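You operate a simulated robot arm through the tools that you are given. There is no shell and no other tool. Be economical: measure what you need, move in short steps, check, and stop when the job is done.

The job below is to be done with a simulated robot arm. You get a single attempt, and the scene is never put back.

JOB
Stir the yellow lidded jar at speed 2 until its colour is even.
Fine: on the stirrer plate; then switch the plate off and put the jar back.

Only the result counts: the job must be done as asked and must still hold three seconds after the hand-in. Knocking over, shifting, dropping, spilling or breaking anything else fails it.

ROBOT AND FRAMES
A 6-joint arm with a two-finger parallel gripper, fixed in place. Base frame: the origin is at the foot of the arm, x ahead of it, y to its left, z up; the work surface is at about z = 900. Readings come in mm, degrees, newtons and seconds.
With the tool pointing down near the work surface it reaches from about 360 to 760 mm from the base axis. Its first joint turns from -66.0 to 66.0 degrees. Payload 2.45 kg.
The TCP is the grasp point between the finger pads, 24 mm short of the fingertips. In the tool frame z runs along the fingers and y along their closing line. Largest opening 68 mm; finger width 17, thickness 10; the body of the gripper, 40 by 70 mm, starts 41 mm behind the TCP.
Orientation is told as [roll, pitch, yaw] about the base's x, y, z axes, in that order, counted from this pose: with the fingers straight down and closing along the base's y, the tool's x points along the base's -x, its y along +y and its z along -z.

CONTROLS
- The arm moves only by the tool jog_arm. Its argument "motion" is a list of rows, each an object of numbers (a shift or turn left out is 0, a gripper value left out holds the last): "tx", "ty", "tz": the shift along the base's x, y, z in mm; "wx", "wy", "wz": the turn, a rotation vector about the base's x, y, z in degrees; "fingers": the closure, from 0 (fully open) to 1 (shut). In form: [{"tx": .., "ty": .., "tz": .., "wx": .., "wy": .., "wz": .., "fingers": ..}, ...]. A call has 1 to 20 rows; each row is the pose to reach, as a shift and turn from the pose commanded when the call began. Rows are played at 5 a second. More than 50 mm and 8.6 degrees between two rows, or a gripper value outside its range, and nothing of the call is played. A pose out of reach is approached as far as the arm can. The call stops where the force on the tool passes 40 N (or 10 N more than at its start, if that is more) or the arm is blocked; 0.2 s more then pass. Each finger travels about 108 mm/s and halts on what it meets, pressing with about 42 N; the grip force reading is that of the motor and also rises with nothing between the fingers. The clock runs only during rows and for 0.2 s after the last one: add rows that repeat a pose to give the fingers time. The reply holds the time, the measured pose of the TCP, the force on the tool along the base axes, the opening and the grip force, in the units named above and with some noise.
- Cameras (640 x 400 px; columns grow to the right, rows downward): "scene" is fixed at [187.2, 431.5, 1468.6]; the picture's right is [-0.51, -0.86, 0.00], its down [-0.45, 0.27, -0.85] and it looks along [0.73, -0.43, -0.53] (base axes); focal length 342 px, centre (320, 200). "wrist" rides on the gripper at [84, 11, -75] in the tool frame; the picture's right is [-0.13, 0.99, 0.00], its down [-0.60, -0.08, -0.79] and it looks along [-0.79, -0.10, 0.61] (tool axes); focal length 251 px, centre (320, 200).
- get_image(camera): a new picture of that camera. It takes no simulated time.
- pixel_to_xyz(camera, pixels): for up to 12 pixels [column, row] of the newest picture of that camera ("zoom" is the newest enlarged one), the place [x, y, z] in the base frame of the surface seen there, good to about 2 mm. It takes no simulated time.
- enlarge(camera, box): a new picture of the part [left, top, right, bottom] of that camera's present view, enlarged. It takes no simulated time.
- job_done(): hands the job in; it is judged then, once.

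Go step by step. Measure first, check grasps and placings, and put right what went wrong. The budget is 80 turns and 34 pictures, counting those below and the enlarged ones. Unless the task says otherwise, let go and move clear before handing in, and close with one line.

The tools are called after "Call:" by a JSON object that holds its "method" and its "body". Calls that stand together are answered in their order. jog_arm: Moves the arm, as the interface text tells. Its arguments: {"type":"object","properties":{"motion":{"type":"array"}},"required":["motion"]} The other tools are called the same way: get_image (camera) takes a picture; pixel_to_xyz (camera, pixels) gives the place of the surface under pixels of a picture; enlarge (camera, box) takes an enlarged picture of a part of a camera's view; job_done () hands the job in.

At the start:

```text
time: 0.0
ee_pos: [333.7, 278.7, 1279.5]
tool_rot: [0.1, 0.0, 0.0]
wrist_force: [0.1, 0.7, -0.4]
width: 68.1
finger_force: 0.1
```

scene: 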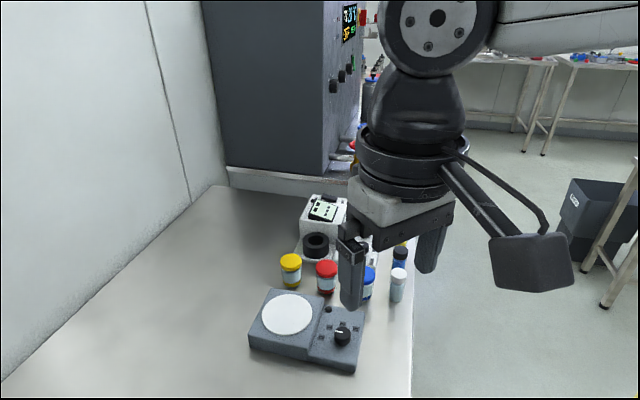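
wrist: 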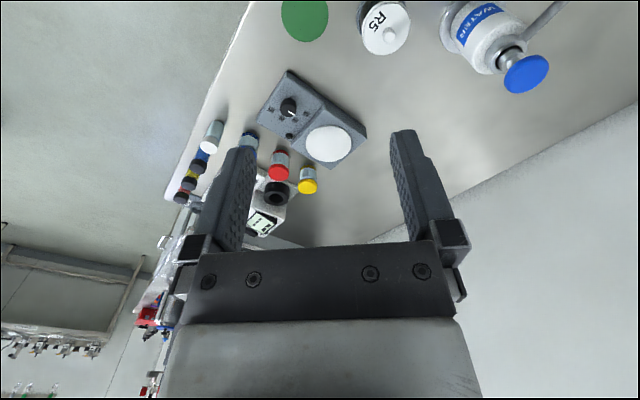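

The scene shows the yellow-lidded jar near (291,268), the stirrer plate disc near (288,314) and its knob near (342,335). I'll enlarge to measure them.

Call:
{"method": "enlarge", "body": {"camera": "scene", "box": [240, 180, 420, 380]}}

Call:
{"method": "enlarge", "body": {"camera": "wrist", "box": [160, 50, 400, 250]}}

Call:
{"method": "pixel_to_xyz", "body": {"camera": "scene", "pixels": [[290, 259], [291, 283], [288, 314], [342, 329], [342, 340], [328, 310], [327, 267], [316, 240], [398, 272], [250, 350], [355, 370], [280, 292]]}}

Call:
{"method": "pixel_to_xyz", "body": {"camera": "wrist", "pixels": [[308, 187], [279, 172], [328, 144], [289, 107], [288, 72], [257, 120], [332, 166], [366, 130], [276, 193], [248, 140], [213, 130], [290, 137]]}}

```text
2.00 times, centred on (330, 280) of scene
```

zoom: 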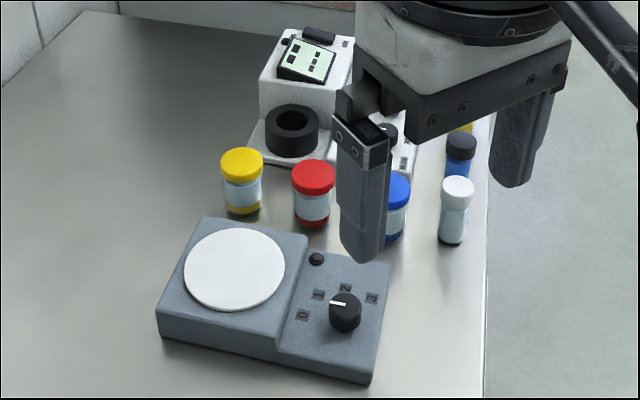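

```text
2.00 times, centred on (280, 150) of wrist
```

zoom: 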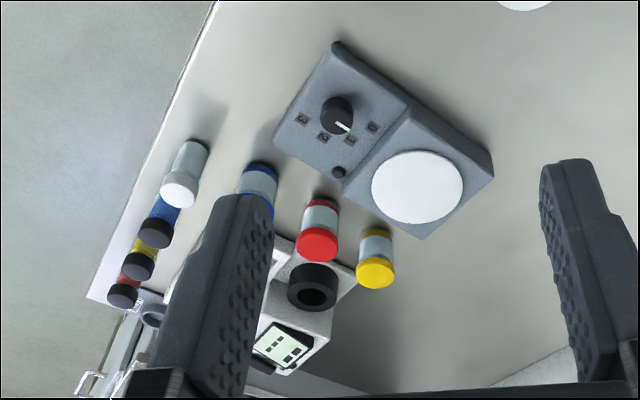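

```text
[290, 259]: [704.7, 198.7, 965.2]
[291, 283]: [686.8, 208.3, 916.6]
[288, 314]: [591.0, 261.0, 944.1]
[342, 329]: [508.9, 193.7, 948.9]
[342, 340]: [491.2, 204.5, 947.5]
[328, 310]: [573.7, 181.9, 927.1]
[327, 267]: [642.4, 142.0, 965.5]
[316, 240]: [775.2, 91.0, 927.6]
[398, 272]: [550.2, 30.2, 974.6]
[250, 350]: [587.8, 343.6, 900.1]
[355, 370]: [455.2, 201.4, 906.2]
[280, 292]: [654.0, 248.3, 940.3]
```

```text
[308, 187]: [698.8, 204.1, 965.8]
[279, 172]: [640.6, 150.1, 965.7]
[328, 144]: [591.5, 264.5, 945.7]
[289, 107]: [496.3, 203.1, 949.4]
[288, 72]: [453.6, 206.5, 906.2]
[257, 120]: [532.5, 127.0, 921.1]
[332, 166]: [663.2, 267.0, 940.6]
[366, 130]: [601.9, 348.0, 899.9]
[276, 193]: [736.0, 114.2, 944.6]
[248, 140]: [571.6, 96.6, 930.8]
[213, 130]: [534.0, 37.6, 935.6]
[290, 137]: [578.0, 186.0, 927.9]
```

The knob's pointer seems to be at 0, and labels 0–3 sit around it. Next I'll refine the plate rim, the lid rim and the label positions using the wrist zoom.

Call:
{"method": "pixel_to_xyz", "body": {"camera": "zoom", "pixels": [[374, 185], [461, 185], [420, 152], [412, 221], [359, 270], [393, 272], [377, 258], [374, 285], [373, 127], [350, 141], [323, 138], [303, 119]]}}

Call:
{"method": "pixel_to_xyz", "body": {"camera": "zoom", "pixels": [[337, 97], [322, 112], [352, 112], [337, 112], [347, 127], [337, 126], [339, 172], [362, 235], [391, 237], [377, 231], [375, 245], [337, 105]]}}

Call:
{"method": "pixel_to_xyz", "body": {"camera": "scene", "pixels": [[264, 316], [311, 311], [290, 295], [282, 333], [281, 261], [301, 261], [291, 255.5], [291, 266], [291, 275], [342, 327], [336, 331], [347, 330]]}}

```text
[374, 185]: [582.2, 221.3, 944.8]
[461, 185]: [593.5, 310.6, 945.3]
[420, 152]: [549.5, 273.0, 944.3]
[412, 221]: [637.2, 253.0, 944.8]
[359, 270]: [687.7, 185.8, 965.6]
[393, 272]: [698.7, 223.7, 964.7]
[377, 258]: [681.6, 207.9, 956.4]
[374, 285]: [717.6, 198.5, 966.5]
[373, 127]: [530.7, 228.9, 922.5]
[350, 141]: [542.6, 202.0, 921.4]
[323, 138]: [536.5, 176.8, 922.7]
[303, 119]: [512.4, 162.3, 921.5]
```

```text
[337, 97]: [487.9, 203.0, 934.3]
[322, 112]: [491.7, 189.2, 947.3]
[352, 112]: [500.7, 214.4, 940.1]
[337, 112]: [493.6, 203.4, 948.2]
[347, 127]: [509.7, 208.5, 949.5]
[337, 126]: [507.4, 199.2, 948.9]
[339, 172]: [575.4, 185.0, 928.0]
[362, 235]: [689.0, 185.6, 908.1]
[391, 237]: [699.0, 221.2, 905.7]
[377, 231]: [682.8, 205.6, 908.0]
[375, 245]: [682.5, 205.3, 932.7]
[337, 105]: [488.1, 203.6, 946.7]
```

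```text
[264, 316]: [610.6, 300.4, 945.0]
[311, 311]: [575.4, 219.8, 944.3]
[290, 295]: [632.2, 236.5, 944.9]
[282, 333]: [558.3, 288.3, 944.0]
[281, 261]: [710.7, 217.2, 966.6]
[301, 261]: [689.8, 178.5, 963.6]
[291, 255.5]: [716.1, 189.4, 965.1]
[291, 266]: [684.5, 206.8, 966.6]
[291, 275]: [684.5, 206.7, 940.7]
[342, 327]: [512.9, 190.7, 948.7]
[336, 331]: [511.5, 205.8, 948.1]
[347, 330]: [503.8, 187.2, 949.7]
```

The geometry is settled: jar axis about (700.5, 201) with its lid top at 966, plate centre about (593.5, 263, 945), and knob about (502, 200). I'm moving to above the jar.

Call:
{"method": "jog_arm", "body": {"motion": [{"tx": 36.7, "ty": -7.8, "tz": -22, "fingers": 0}, {"tx": 73.4, "ty": -15.5, "tz": -44}, {"tx": 110, "ty": -23.3, "tz": -66}, {"tx": 146.7, "ty": -31, "tz": -88}, {"tx": 183.4, "ty": -38.9, "tz": -110}, {"tx": 220, "ty": -46.6, "tz": -132}, {"tx": 256.8, "ty": -54.4, "tz": -154}, {"tx": 293.4, "ty": -62.2, "tz": -176}, {"tx": 330, "ty": -70, "tz": -200}, {"tx": 366.8, "ty": -77.7, "tz": -224}, {"tx": 366.8, "ty": -77.7, "tz": -224}]}}

Call:
{"method": "get_image", "body": {"camera": "wrist"}}

Call:
{"method": "get_image", "body": {"camera": "scene"}}

```text
time: 2.4
ee_pos: [700.6, 199.6, 1056.0]
tool_rot: [0.0, 0.2, 0.1]
wrist_force: [-0.2, 0.7, 0.5]
width: 67.7
finger_force: 0.1
```

```text
29 pictures are left
```

wrist: 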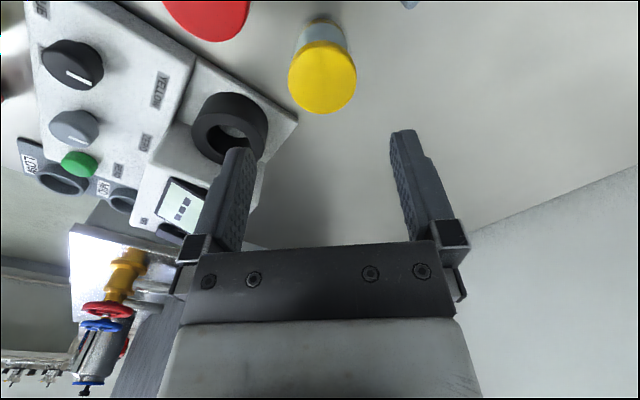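

```text
28 pictures are left
```

scene: 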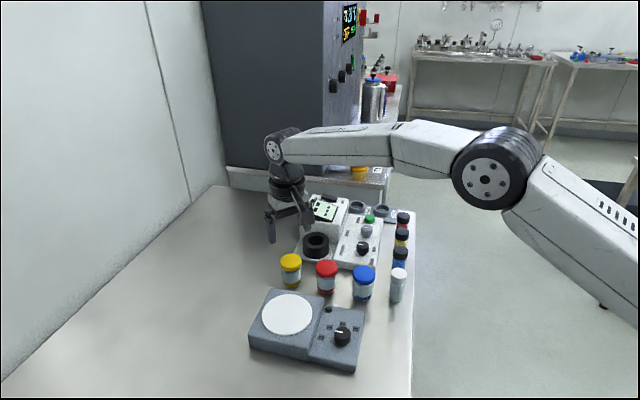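

The lid at (322,80) is lined up with the TCP axis. I'm checking the clearance from the neighbouring block corner near (297,120) before descending.

Call:
{"method": "pixel_to_xyz", "body": {"camera": "wrist", "pixels": [[297, 120], [195, 57], [250, 95], [232, 93], [322, 78], [289, 80], [356, 80], [322, 112], [225, 30], [232, 135], [268, 125], [320, 44]]}}

```text
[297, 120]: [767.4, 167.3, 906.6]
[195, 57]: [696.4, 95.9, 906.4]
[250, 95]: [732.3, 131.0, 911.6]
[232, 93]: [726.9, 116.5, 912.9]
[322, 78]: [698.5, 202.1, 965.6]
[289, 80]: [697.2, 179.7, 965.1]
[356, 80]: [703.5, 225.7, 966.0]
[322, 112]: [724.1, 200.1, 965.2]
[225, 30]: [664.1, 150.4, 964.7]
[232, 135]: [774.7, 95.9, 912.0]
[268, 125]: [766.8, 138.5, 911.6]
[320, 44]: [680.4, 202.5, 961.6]
```

Lid centre is (701, 202), about 44 mm across, with at least 30 mm to neighbours. I'm descending and gripping.

Call:
{"method": "jog_arm", "body": {"motion": [{"tx": 0.5, "ty": 2, "tz": -40}, {"tx": 0.5, "ty": 2, "tz": -75}, {"tx": 0.5, "ty": 2, "tz": -100}, {"tx": 0.5, "ty": 2, "tz": -120}, {"tx": 0.5, "ty": 2, "tz": -120}]}}

Call:
{"method": "get_image", "body": {"camera": "wrist"}}

```text
time: 3.6
ee_pos: [701.2, 204.0, 938.0]
tool_rot: [0.1, 0.1, 0.0]
wrist_force: [-0.3, 1.1, 0.2]
width: 68.0
finger_force: 0.1
```

```text
27 pictures are left
```

wrist: 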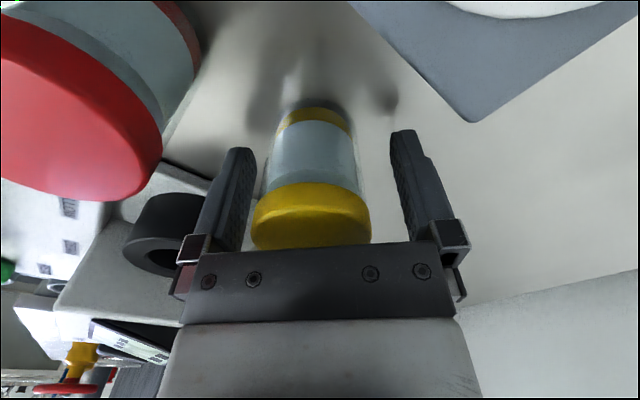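

The jar (lid centre at column ~311) sits about 2 mm to -y of the finger middle. I'll correct that and close.

Call:
{"method": "jog_arm", "body": {"motion": [{"ty": -2}, {"ty": -2}, {"ty": -2, "fingers": 0.3}, {"ty": -2, "fingers": 0.5}, {"ty": -2, "fingers": 1}, {"ty": -2, "fingers": 1}, {"ty": -2, "fingers": 1}]}}

Call:
{"method": "get_image", "body": {"camera": "wrist"}}

```text
time: 5.2
ee_pos: [701.5, 203.2, 936.1]
tool_rot: [0.0, 0.0, 0.0]
wrist_force: [0.7, -1.3, 1.7]
width: 44.6
finger_force: 42.0
```

```text
26 pictures are left
```

wrist: 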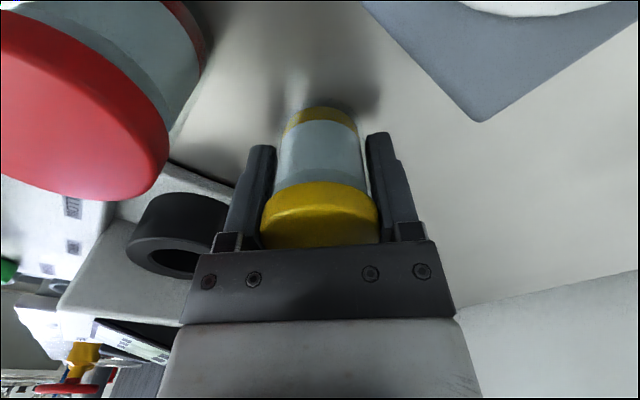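

The jar is held at width 44.6. I'll lift and carry it over the plate centre.

Call:
{"method": "jog_arm", "body": {"motion": [{"tz": 20}, {"tz": 50}, {"tz": 85}, {"tz": 110}, {"tx": -25, "ty": 14, "tz": 110}, {"tx": -55, "ty": 31, "tz": 110}, {"tx": -85, "ty": 48, "tz": 110}, {"tx": -107.5, "ty": 61, "tz": 110}, {"tx": -107.5, "ty": 61, "tz": 110}, {"tx": -107.5, "ty": 61, "tz": 110}]}}

Call:
{"method": "get_image", "body": {"camera": "scene"}}

Call:
{"method": "get_image", "body": {"camera": "wrist"}}

```text
time: 7.4
ee_pos: [592.8, 263.8, 1046.5]
tool_rot: [0.0, 0.1, 0.1]
wrist_force: [0.0, -1.2, -0.2]
width: 44.6
finger_force: 41.8
```

```text
25 pictures are left
```

scene: 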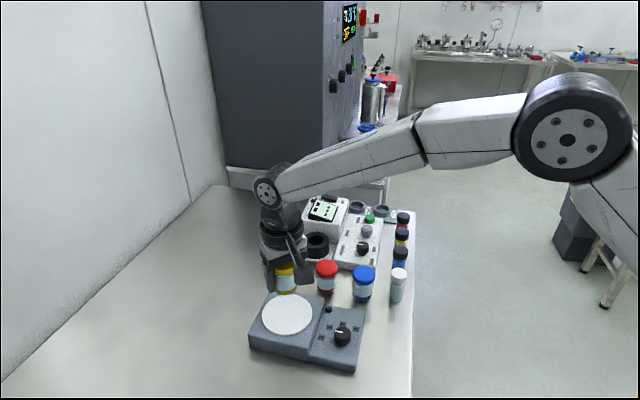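

```text
24 pictures are left
```

wrist: 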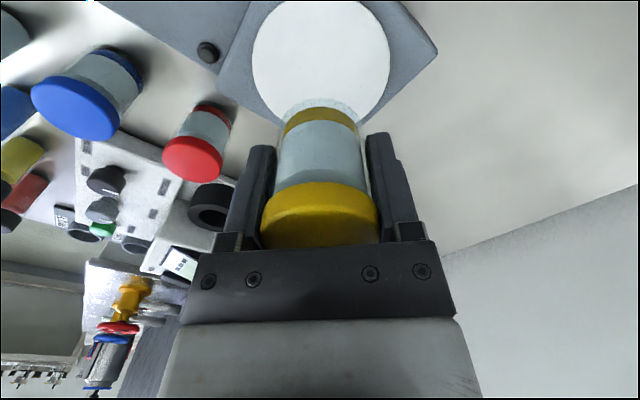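

The jar hangs upright over the plate. I'm lowering it about 65 mm to the plate top (945).

Call:
{"method": "jog_arm", "body": {"motion": [{"tz": -25}, {"tz": -45}, {"tz": -57}, {"tz": -61}, {"tz": -63}, {"tz": -64.5}, {"tz": -64.5}]}}

Call:
{"method": "get_image", "body": {"camera": "wrist"}}

Call:
{"method": "enlarge", "body": {"camera": "scene", "box": [240, 220, 340, 360]}}

```text
time: 9.0
ee_pos: [593.0, 262.1, 981.4]
tool_rot: [-0.1, 0.0, 0.1]
wrist_force: [-0.1, 0.2, 0.3]
width: 44.8
finger_force: 41.7
```

```text
23 pictures are left
```

wrist: 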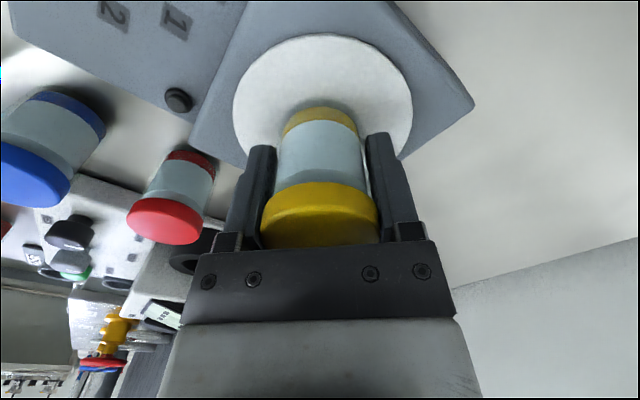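

```text
2.86 times, centred on (290, 290) of scene
```

zoom: 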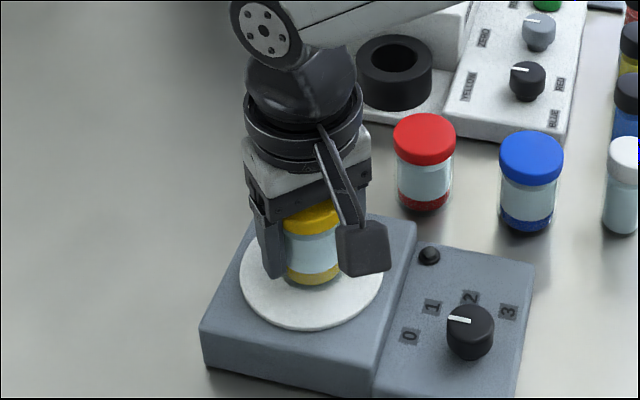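

The jar is centred on the plate and at contact height, with the force still near zero. I'll lower another 1 mm, release gently and rise clear.

Call:
{"method": "jog_arm", "body": {"motion": [{"tz": -0.7}, {"tz": -1.2}, {"tz": -1.2, "fingers": 0.3}, {"tz": -1.2, "fingers": 0.15}, {"tz": -1.2, "fingers": 0}, {"tz": -1.2, "fingers": 0}, {"tz": 20}, {"tz": 60}, {"tz": 100}]}}

Call:
{"method": "get_image", "body": {"camera": "wrist"}}

```text
time: 11.0
ee_pos: [595.2, 263.1, 1080.5]
tool_rot: [-0.1, 0.0, 0.0]
wrist_force: [0.0, -0.6, -0.1]
width: 67.9
finger_force: 0.1
```

```text
21 pictures are left
```

wrist: 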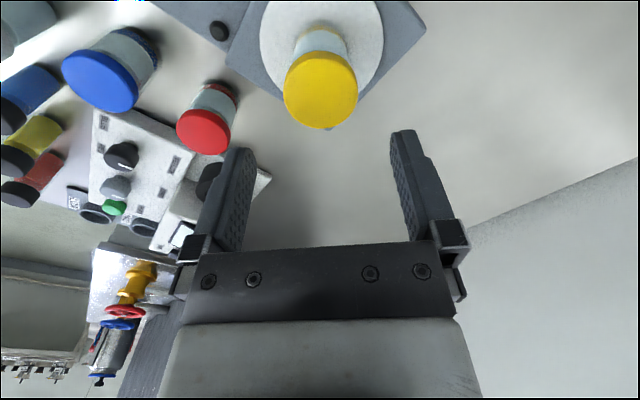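

The jar stands on the plate, upright. I'm moving above the knob, yawing +40° so there is room to turn it clockwise 80° to "2".

Call:
{"method": "jog_arm", "body": {"motion": [{"tx": -18, "ty": -12, "wz": 8}, {"tx": -40, "ty": -27, "wz": 16}, {"tx": -65, "ty": -45, "wz": 24}, {"tx": -85, "ty": -60, "wz": 32}, {"tx": -91, "ty": -63, "wz": 40, "fingers": 0.3}, {"tx": -91, "ty": -63, "tz": -20, "wz": 40}, {"tx": -91, "ty": -63, "tz": -50, "wz": 40}, {"tx": -91, "ty": -63, "tz": -50, "wz": 40}]}}

Call:
{"method": "get_image", "body": {"camera": "wrist"}}

Call:
{"method": "enlarge", "body": {"camera": "scene", "box": [240, 240, 400, 380]}}

```text
time: 12.8
ee_pos: [504.8, 199.3, 1031.7]
tool_rot: [0.0, -0.1, 40.1]
wrist_force: [-0.2, 0.0, 0.1]
width: 47.6
finger_force: 0.1
```

```text
20 pictures are left
```

wrist: 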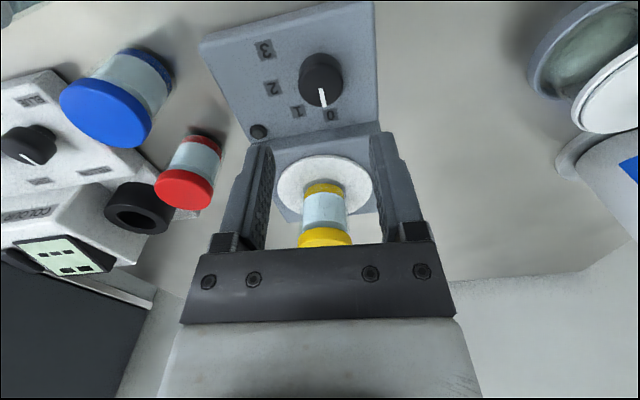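

```text
2.86 times, centred on (320, 310) of scene
```

zoom: 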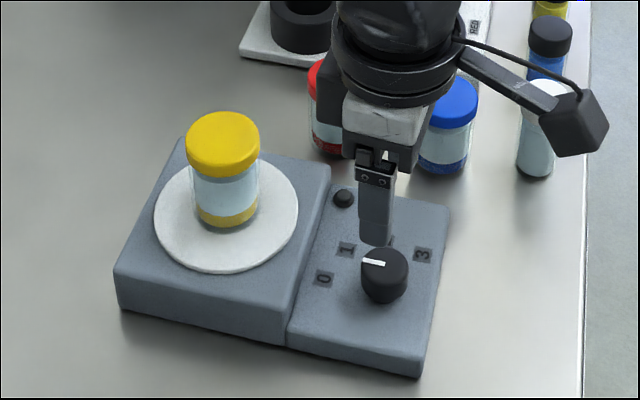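

The knob with its pointer at (323,97) is nearly under the TCP. I'm measuring its rim to centre the grip.

Call:
{"method": "pixel_to_xyz", "body": {"camera": "wrist", "pixels": [[301, 86], [342, 86], [321, 106], [321, 95], [321, 80], [321, 72], [321, 66], [321, 58], [310, 90], [332, 90], [331, 116], [299, 113]]}}

Call:
{"method": "pixel_to_xyz", "body": {"camera": "zoom", "pixels": [[362, 265], [408, 265], [385, 248], [385, 278], [363, 262], [383, 264], [324, 279], [346, 248], [378, 237], [290, 320], [308, 270], [332, 190]]}}

```text
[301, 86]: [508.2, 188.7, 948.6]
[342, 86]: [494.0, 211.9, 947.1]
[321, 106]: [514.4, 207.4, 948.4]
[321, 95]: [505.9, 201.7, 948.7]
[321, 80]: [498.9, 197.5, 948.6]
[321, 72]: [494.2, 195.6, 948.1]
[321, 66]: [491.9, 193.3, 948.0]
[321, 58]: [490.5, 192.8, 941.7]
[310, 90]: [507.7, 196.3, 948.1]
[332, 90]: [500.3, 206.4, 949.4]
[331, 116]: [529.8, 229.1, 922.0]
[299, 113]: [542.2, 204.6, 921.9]
```

```text
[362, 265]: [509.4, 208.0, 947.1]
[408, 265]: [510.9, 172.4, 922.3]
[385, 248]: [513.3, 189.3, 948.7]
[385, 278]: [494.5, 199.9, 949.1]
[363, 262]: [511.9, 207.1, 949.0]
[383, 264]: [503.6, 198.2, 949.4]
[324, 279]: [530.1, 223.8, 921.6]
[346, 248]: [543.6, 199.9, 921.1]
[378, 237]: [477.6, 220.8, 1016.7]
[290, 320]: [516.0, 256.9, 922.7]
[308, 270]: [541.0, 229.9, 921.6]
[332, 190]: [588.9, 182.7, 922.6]
```

The knob's centre is (502,200), radius 13.5, which matches the TCP, and the pointer sits at 0. I'm descending to z about 950 and gripping.

Call:
{"method": "jog_arm", "body": {"motion": [{"tz": -35}, {"tz": -60}, {"tz": -74}, {"tz": -80}, {"tz": -80}, {"tz": -80, "fingers": 0.5}, {"tz": -80, "fingers": 0.7}, {"tz": -80, "fingers": 0.7}, {"tz": -80, "fingers": 0.7}]}}

Call:
{"method": "get_image", "body": {"camera": "wrist"}}

```text
time: 14.8
ee_pos: [503.7, 199.3, 950.7]
tool_rot: [0.1, 0.0, 39.9]
wrist_force: [5.9, -6.5, -4.9]
width: 29.8
finger_force: 43.5
```

```text
18 pictures are left
```

wrist: 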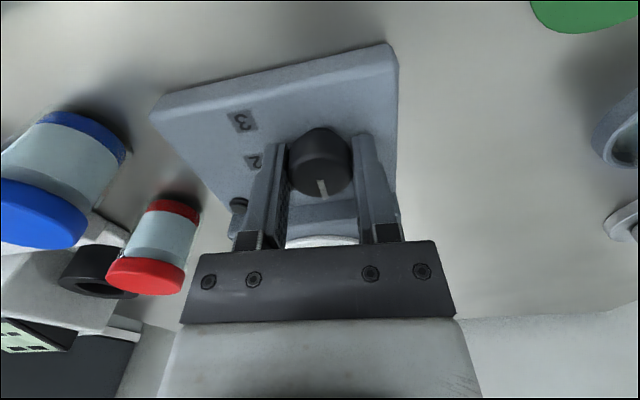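

The knob is gripped (width 29.8) with a small side force. I'm turning clockwise 79° to "2".

Call:
{"method": "jog_arm", "body": {"motion": [{"wz": -8, "fingers": 0.7}, {"wz": -16}, {"wz": -24}, {"wz": -32}, {"wz": -40}, {"wz": -48}, {"wz": -56}, {"wz": -64}, {"wz": -72}, {"wz": -79}, {"wz": -79}]}}

Call:
{"method": "get_image", "body": {"camera": "wrist"}}

Call:
{"method": "enlarge", "body": {"camera": "scene", "box": [240, 240, 400, 380]}}

```text
time: 17.2
ee_pos: [502.8, 198.9, 951.3]
tool_rot: [0.0, 0.0, -39.0]
wrist_force: [13.3, -11.7, -22.4]
width: 30.0
finger_force: 43.6
```

```text
17 pictures are left
```

wrist: 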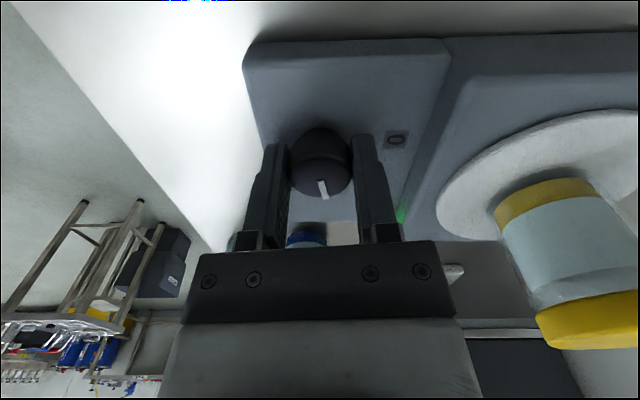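

```text
2.86 times, centred on (320, 310) of scene
```

zoom: 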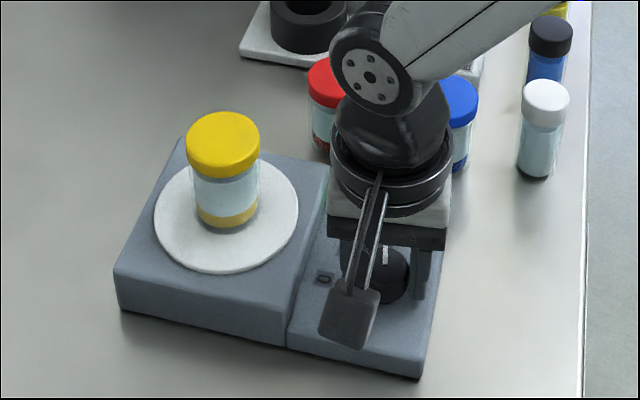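

The lamp shows green, so the plate is on. I'm releasing the knob and rising to verify the pointer and watch the jar.

Call:
{"method": "jog_arm", "body": {"motion": [{"fingers": 0.3}, {"fingers": 0.3}, {"tz": 30}, {"tz": 70}, {"tz": 70}]}}

Call:
{"method": "get_image", "body": {"camera": "wrist"}}

Call:
{"method": "enlarge", "body": {"camera": "scene", "box": [240, 240, 400, 380]}}

```text
time: 18.4
ee_pos: [505.1, 201.3, 1022.3]
tool_rot: [0.0, -0.1, -39.1]
wrist_force: [0.2, 0.3, -0.3]
width: 47.7
finger_force: 0.0
```

```text
15 pictures are left
```

wrist: 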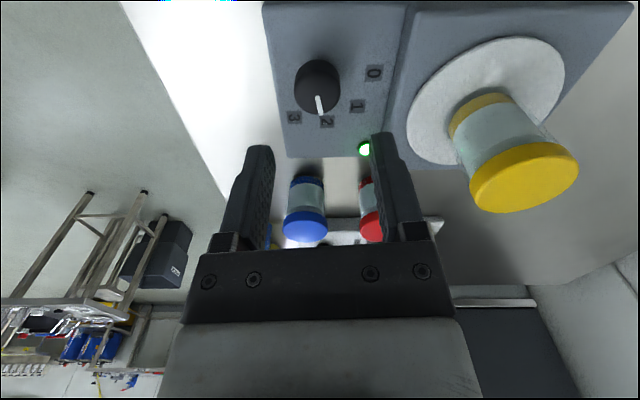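

```text
2.86 times, centred on (320, 310) of scene
```

zoom: 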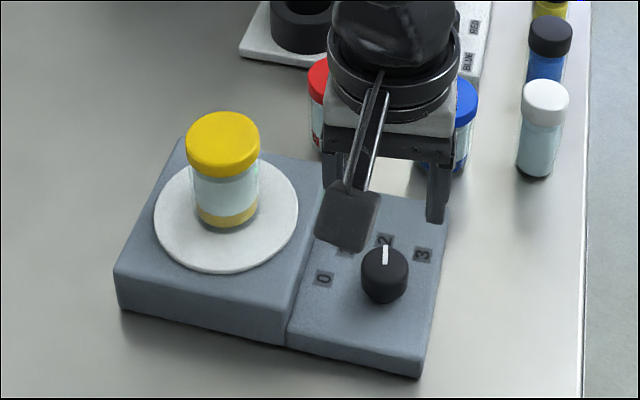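

The pointer is at 2 and the lamp is lit. The jar's lower band is still yellow under a pale upper part, so I'll wait 4 s and look.

Call:
{"method": "jog_arm", "body": {"motion": [{"tz": 0}, {"tz": 0}, {"tz": 0}, {"tz": 0}, {"tz": 0}, {"tz": 0}, {"tz": 0}, {"tz": 0}, {"tz": 0}, {"tz": 0}, {"tz": 0}, {"tz": 0}, {"tz": 0}, {"tz": 0}, {"tz": 0}, {"tz": 0}, {"tz": 0}, {"tz": 0}, {"tz": 0}, {"tz": 0}]}}

Call:
{"method": "enlarge", "body": {"camera": "scene", "box": [260, 260, 320, 310]}}

```text
time: 22.6
ee_pos: [505.3, 200.2, 1021.6]
tool_rot: [0.0, 0.0, -39.0]
wrist_force: [0.0, 0.7, -0.4]
width: 47.6
finger_force: 0.1
```

```text
8.00 times, centred on (290, 285) of scene
```

zoom: 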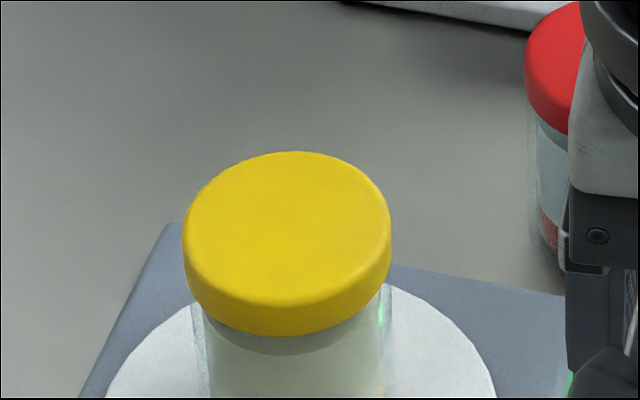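

The upper liquid is starting to tint. I'll wait another 4 s and frame the whole jar.

Call:
{"method": "jog_arm", "body": {"motion": [{"tz": 0}, {"tz": 0}, {"tz": 0}, {"tz": 0}, {"tz": 0}, {"tz": 0}, {"tz": 0}, {"tz": 0}, {"tz": 0}, {"tz": 0}, {"tz": 0}, {"tz": 0}, {"tz": 0}, {"tz": 0}, {"tz": 0}, {"tz": 0}, {"tz": 0}, {"tz": 0}, {"tz": 0}, {"tz": 0}]}}

Call:
{"method": "enlarge", "body": {"camera": "scene", "box": [260, 275, 324, 315]}}

```text
time: 26.8
ee_pos: [505.7, 200.8, 1021.9]
tool_rot: [0.0, 0.0, -39.1]
wrist_force: [-0.6, -0.1, -0.1]
width: 47.6
finger_force: 0.1
```

```text
10.00 times, centred on (292, 295) of scene
```

zoom: 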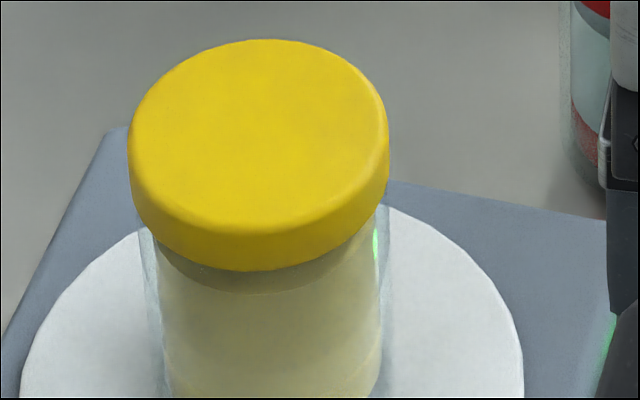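

It's getting yellower above and paler below. I'll wait 3 s more with the box moved down to see the band boundary.

Call:
{"method": "jog_arm", "body": {"motion": [{"tz": 0}, {"tz": 0}, {"tz": 0}, {"tz": 0}, {"tz": 0}, {"tz": 0}, {"tz": 0}, {"tz": 0}, {"tz": 0}, {"tz": 0}, {"tz": 0}, {"tz": 0}, {"tz": 0}, {"tz": 0}, {"tz": 0}]}}

Call:
{"method": "enlarge", "body": {"camera": "scene", "box": [256, 288, 320, 328]}}

```text
time: 30.0
ee_pos: [504.5, 202.1, 1022.1]
tool_rot: [0.0, 0.1, -39.0]
wrist_force: [-0.3, -0.4, -0.2]
width: 47.7
finger_force: 0.0
```

```text
10.00 times, centred on (288, 308) of scene
```

zoom: 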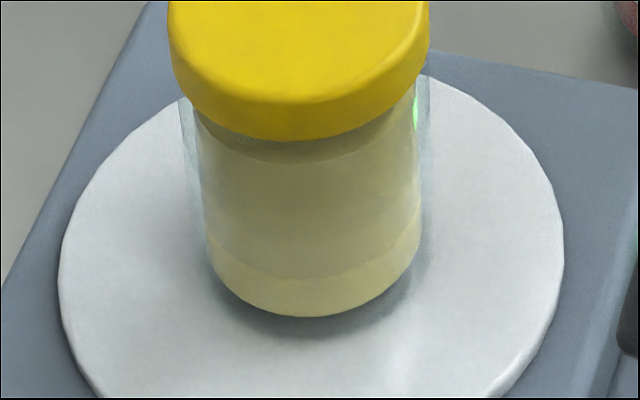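

A faint boundary is still visible around row 265 of the zoom. I'll wait another 3 s.

Call:
{"method": "jog_arm", "body": {"motion": [{"tz": 0}, {"tz": 0}, {"tz": 0}, {"tz": 0}, {"tz": 0}, {"tz": 0}, {"tz": 0}, {"tz": 0}, {"tz": 0}, {"tz": 0}, {"tz": 0}, {"tz": 0}, {"tz": 0}, {"tz": 0}, {"tz": 0}]}}

Call:
{"method": "enlarge", "body": {"camera": "scene", "box": [256, 288, 320, 328]}}

```text
time: 33.2
ee_pos: [505.2, 201.2, 1020.9]
tool_rot: [0.0, 0.0, -38.9]
wrist_force: [-0.4, 1.3, -0.2]
width: 47.8
finger_force: 0.1
```

```text
10.00 times, centred on (288, 308) of scene
```

zoom: 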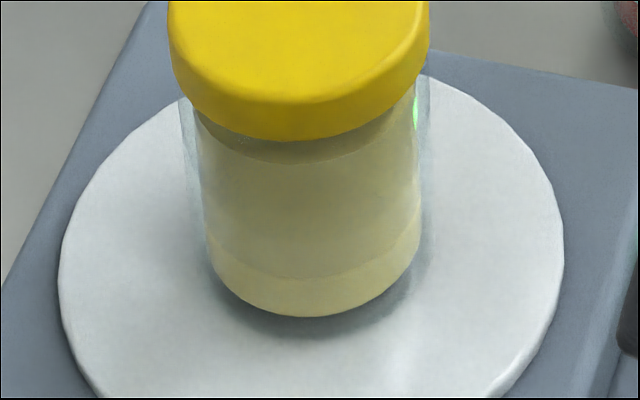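

No change over the last 3 s, so the colour is even and the remaining edge is only shading. I'm gripping the knob again to turn it back to 0.

Call:
{"method": "jog_arm", "body": {"motion": [{"tz": -35}, {"tz": -60}, {"tz": -70}, {"tz": -70}, {"tz": -70, "fingers": 0.5}, {"tz": -70, "fingers": 0.7}, {"tz": -70, "fingers": 0.7}, {"tz": -70, "fingers": 0.7}]}}

```text
time: 35.0
ee_pos: [503.4, 198.4, 951.4]
tool_rot: [-0.1, 0.0, -39.0]
wrist_force: [-1.8, -4.0, -2.6]
width: 29.6
finger_force: 43.8
```

The knob is gripped again at width 29.6. I'm turning it counter-clockwise 79° to 0.

Call:
{"method": "jog_arm", "body": {"motion": [{"wz": 8, "fingers": 0.7}, {"wz": 16}, {"wz": 24}, {"wz": 32}, {"wz": 40}, {"wz": 48}, {"wz": 56}, {"wz": 64}, {"wz": 72}, {"wz": 79}, {"wz": 79}]}}

Call:
{"method": "jog_arm", "body": {"motion": [{"fingers": 0.3}, {"fingers": 0.3}, {"tz": 30}, {"tz": 80}, {"tz": 80}]}}

Call:
{"method": "get_image", "body": {"camera": "wrist"}}

Call:
{"method": "enlarge", "body": {"camera": "scene", "box": [240, 260, 400, 380]}}

```text
time: 37.4
ee_pos: [502.8, 199.6, 951.5]
tool_rot: [0.0, 0.0, 40.0]
wrist_force: [14.0, -15.6, -22.3]
width: 29.9
finger_force: 43.8
```

```text
time: 38.6
ee_pos: [501.0, 201.0, 1031.4]
tool_rot: [-0.1, 0.1, 40.0]
wrist_force: [0.9, 0.2, -0.9]
width: 47.2
finger_force: 0.1
```

```text
9 pictures are left
```

wrist: 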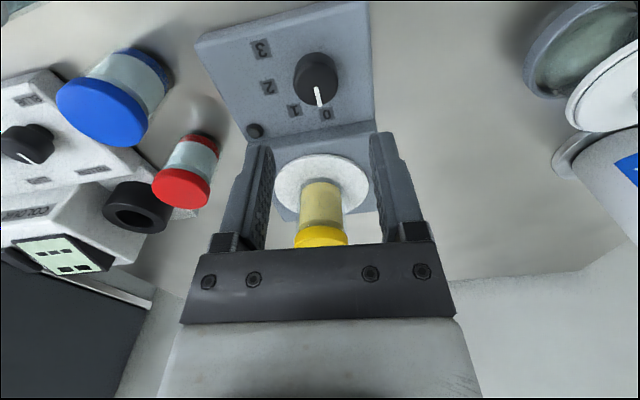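

```text
3.33 times, centred on (320, 320) of scene
```

zoom: 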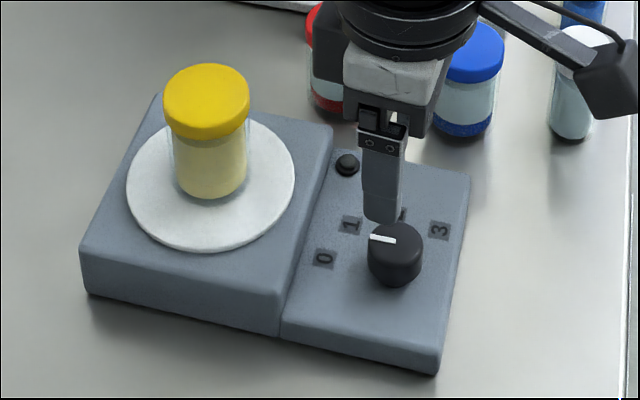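

The lamp is dark, the pointer is at 0 and the jar is evenly yellow. I'm measuring the jar's present position for the pick-up.

Call:
{"method": "pixel_to_xyz", "body": {"camera": "zoom", "pixels": [[166, 92], [247, 92], [206, 68], [206, 116], [206, 92], [176, 75], [237, 110], [177, 110], [237, 75], [130, 185], [293, 180], [384, 240]]}}

```text
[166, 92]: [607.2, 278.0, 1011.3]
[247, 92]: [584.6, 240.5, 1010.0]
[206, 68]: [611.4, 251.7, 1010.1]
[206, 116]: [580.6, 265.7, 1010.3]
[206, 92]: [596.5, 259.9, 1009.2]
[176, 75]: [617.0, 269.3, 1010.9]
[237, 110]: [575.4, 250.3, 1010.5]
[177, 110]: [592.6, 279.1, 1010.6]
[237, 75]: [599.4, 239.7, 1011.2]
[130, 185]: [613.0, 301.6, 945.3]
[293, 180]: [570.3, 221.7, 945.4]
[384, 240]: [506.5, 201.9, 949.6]
```

The jar stands where I placed it. I'm raising, turning back to yaw 0 and moving above it with fingers open.

Call:
{"method": "jog_arm", "body": {"motion": [{"tz": 30, "wz": -5, "fingers": 0}, {"tz": 55, "wz": -10}, {"tx": 20, "ty": 14, "tz": 55, "wz": -18}, {"tx": 45, "ty": 31, "tz": 55, "wz": -26}, {"tx": 70, "ty": 49, "tz": 55, "wz": -34}, {"tx": 92, "ty": 63, "tz": 55, "wz": -40}, {"tx": 92, "ty": 63, "tz": 55, "wz": -40}, {"tx": 92, "ty": 63, "tz": 55, "wz": -40}]}}

Call:
{"method": "get_image", "body": {"camera": "wrist"}}

```text
time: 40.4
ee_pos: [595.3, 260.8, 1087.4]
tool_rot: [0.0, 0.0, -0.1]
wrist_force: [0.3, 0.7, 0.4]
width: 68.0
finger_force: 0.1
```

```text
7 pictures are left
```

wrist: 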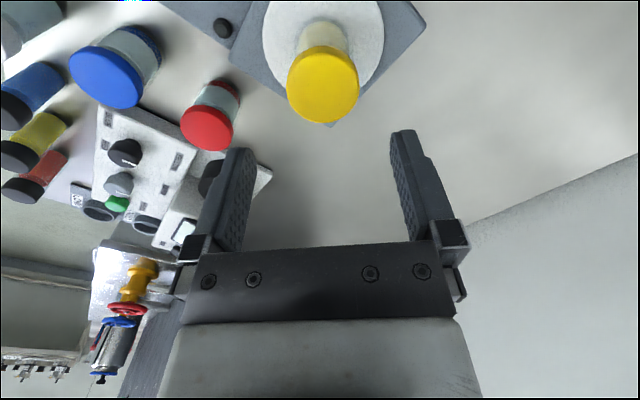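

The lid appears at about (323,85). I'm measuring its rim from here for centring.

Call:
{"method": "pixel_to_xyz", "body": {"camera": "wrist", "pixels": [[288, 86], [358, 86], [323, 122], [323, 48], [323, 55], [323, 85], [297, 62], [349, 62], [297, 110], [349, 110]]}}

```text
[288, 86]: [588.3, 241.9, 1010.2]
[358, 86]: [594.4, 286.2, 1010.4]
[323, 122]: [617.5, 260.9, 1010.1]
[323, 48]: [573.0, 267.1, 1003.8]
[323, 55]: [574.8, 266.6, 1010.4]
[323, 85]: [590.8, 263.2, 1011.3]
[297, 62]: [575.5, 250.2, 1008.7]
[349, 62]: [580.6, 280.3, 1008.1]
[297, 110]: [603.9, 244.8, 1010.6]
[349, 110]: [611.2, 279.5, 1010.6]
```

Lid centre is (595.5, 263.5). I'm shifting +2 mm in y, descending 105 mm and gripping.

Call:
{"method": "jog_arm", "body": {"motion": [{"ty": 2, "tz": -40}, {"ty": 2, "tz": -70}, {"ty": 2, "tz": -92}, {"ty": 2, "tz": -105}, {"ty": 2, "tz": -105}, {"ty": 2, "tz": -105, "fingers": 0.3}, {"ty": 2, "tz": -105, "fingers": 0.5}, {"ty": 2, "tz": -105, "fingers": 1}, {"ty": 2, "tz": -105, "fingers": 1}, {"ty": 2, "tz": -105, "fingers": 1}]}}

```text
time: 42.6
ee_pos: [596.2, 263.4, 980.8]
tool_rot: [0.0, 0.0, 0.0]
wrist_force: [0.1, -0.1, 0.2]
width: 44.7
finger_force: 41.5
```

The jar is held at 44.7. I'm lifting it and carrying it back over its original spot (delta +106.5, -61.5).

Call:
{"method": "jog_arm", "body": {"motion": [{"tz": 20, "fingers": 1}, {"tz": 45}, {"tz": 65}, {"tx": 25, "ty": -14, "tz": 65}, {"tx": 55, "ty": -31, "tz": 65}, {"tx": 85, "ty": -49, "tz": 65}, {"tx": 106.5, "ty": -61.5, "tz": 65}, {"tx": 106.5, "ty": -61.5, "tz": 65}, {"tx": 106.5, "ty": -61.5, "tz": 30}, {"tx": 106.5, "ty": -61.5, "tz": 0}, {"tx": 106.5, "ty": -61.5, "tz": -20}, {"tx": 106.5, "ty": -61.5, "tz": -34}, {"tx": 106.5, "ty": -61.5, "tz": -40}, {"tx": 106.5, "ty": -61.5, "tz": -42}, {"tx": 106.5, "ty": -61.5, "tz": -42}]}}

Call:
{"method": "get_image", "body": {"camera": "wrist"}}

```text
time: 45.8
ee_pos: [701.2, 203.3, 939.1]
tool_rot: [0.0, 0.0, 0.0]
wrist_force: [-0.2, -0.2, -1.4]
width: 44.4
finger_force: 42.6
```

```text
6 pictures are left
```

wrist: 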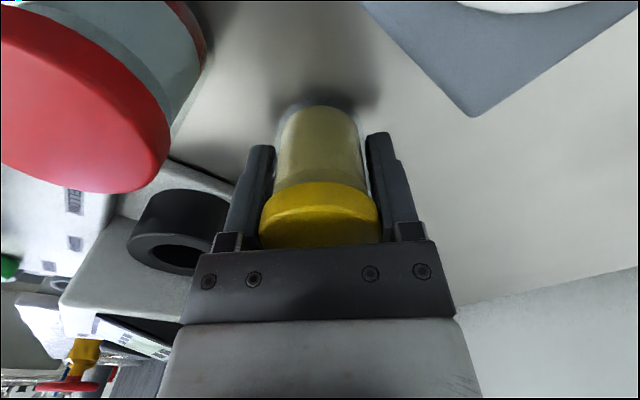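

The view matches the original grasp view, with the plate corner at (475,118) against (480,122) before. I'll lower the last ~3 mm while watching the force.

Call:
{"method": "jog_arm", "body": {"motion": [{"tz": -1}, {"tz": -2}, {"tz": -2.8}, {"tz": -2.8}]}}

```text
time: 46.8
ee_pos: [701.5, 203.3, 937.4]
tool_rot: [0.0, 0.0, 0.0]
wrist_force: [-0.3, -0.4, -0.9]
width: 44.6
finger_force: 41.7
```

There's no clear contact force yet, so I'll go slightly further.

Call:
{"method": "jog_arm", "body": {"motion": [{"tz": -0.5}, {"tz": -1}, {"tz": -1}]}}

Call:
{"method": "enlarge", "body": {"camera": "scene", "box": [260, 240, 324, 290]}}

```text
time: 47.6
ee_pos: [701.3, 202.9, 935.9]
tool_rot: [0.1, 0.0, -0.1]
wrist_force: [-2.1, -0.1, -0.2]
width: 44.7
finger_force: 42.3
```

```text
8.00 times, centred on (292, 265) of scene
```

zoom: 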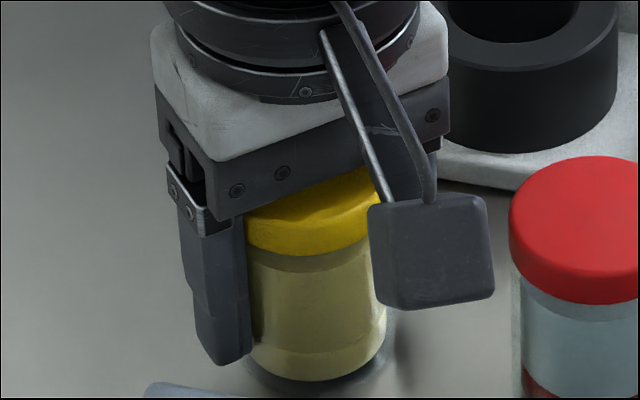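

It's very near the table. One more millimetre down to feel for contact.

Call:
{"method": "jog_arm", "body": {"motion": [{"tz": -0.5}, {"tz": -1}, {"tz": -1}]}}

```text
time: 48.4
ee_pos: [701.6, 203.2, 936.1]
tool_rot: [0.0, 0.0, -0.1]
wrist_force: [-1.1, -2.3, 8.0]
width: 44.6
finger_force: 41.4
```

Contact: 8 N upward and z stopped at 936. I'm releasing gently and rising clear.

Call:
{"method": "jog_arm", "body": {"motion": [{"tz": 0.5, "fingers": 0.3}, {"tz": 0.5, "fingers": 0.15}, {"tz": 0.5, "fingers": 0}, {"tz": 0.5, "fingers": 0}, {"tz": 25}, {"tz": 65}, {"tz": 110}, {"tx": -40, "ty": 15, "tz": 130}, {"tx": -80, "ty": 30, "tz": 150}, {"tx": -120, "ty": 40, "tz": 170}, {"tx": -160, "ty": 45, "tz": 190}, {"tx": -200, "ty": 50, "tz": 210}, {"tx": -200, "ty": 50, "tz": 210}]}}

Call:
{"method": "get_image", "body": {"camera": "wrist"}}

Call:
{"method": "enlarge", "body": {"camera": "scene", "box": [240, 180, 420, 380]}}

```text
time: 51.2
ee_pos: [502.4, 255.5, 1143.4]
tool_rot: [0.1, -0.1, 0.0]
wrist_force: [0.0, -0.1, 0.4]
width: 67.9
finger_force: 0.0
```

```text
4 pictures are left
```

wrist: 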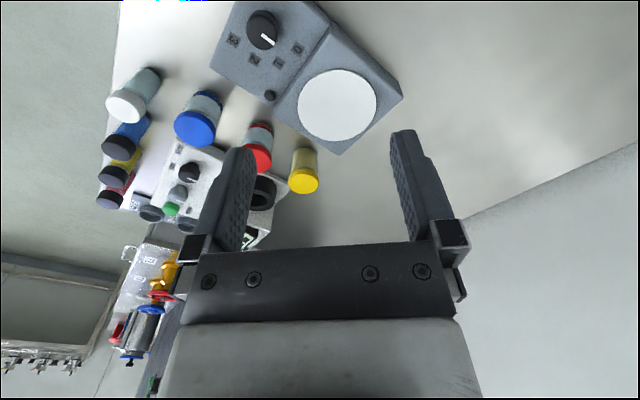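

```text
2.00 times, centred on (330, 280) of scene
```

zoom: 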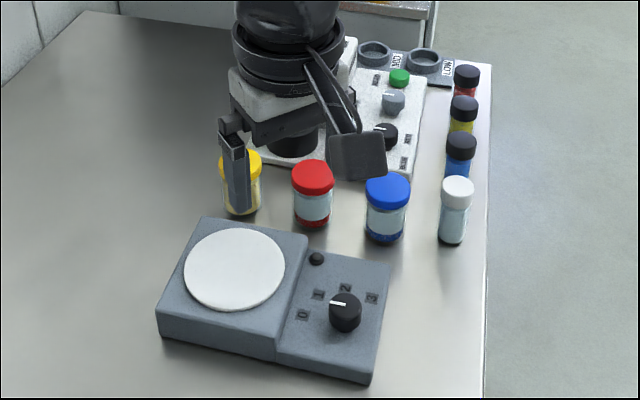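

The jar stands upright at its original place with an even colour (lid at (304,180) in the wrist view). The plate lamp is dark, the pointer is at 0 and the neighbours haven't moved, so I'm handing in.

Call:
{"method": "job_done", "body": {}}

```text
The job is handed in.
```

The yellow-lidded jar was stirred at speed 2 until its colour was even, the plate is switched off, and the jar is back in its original place.
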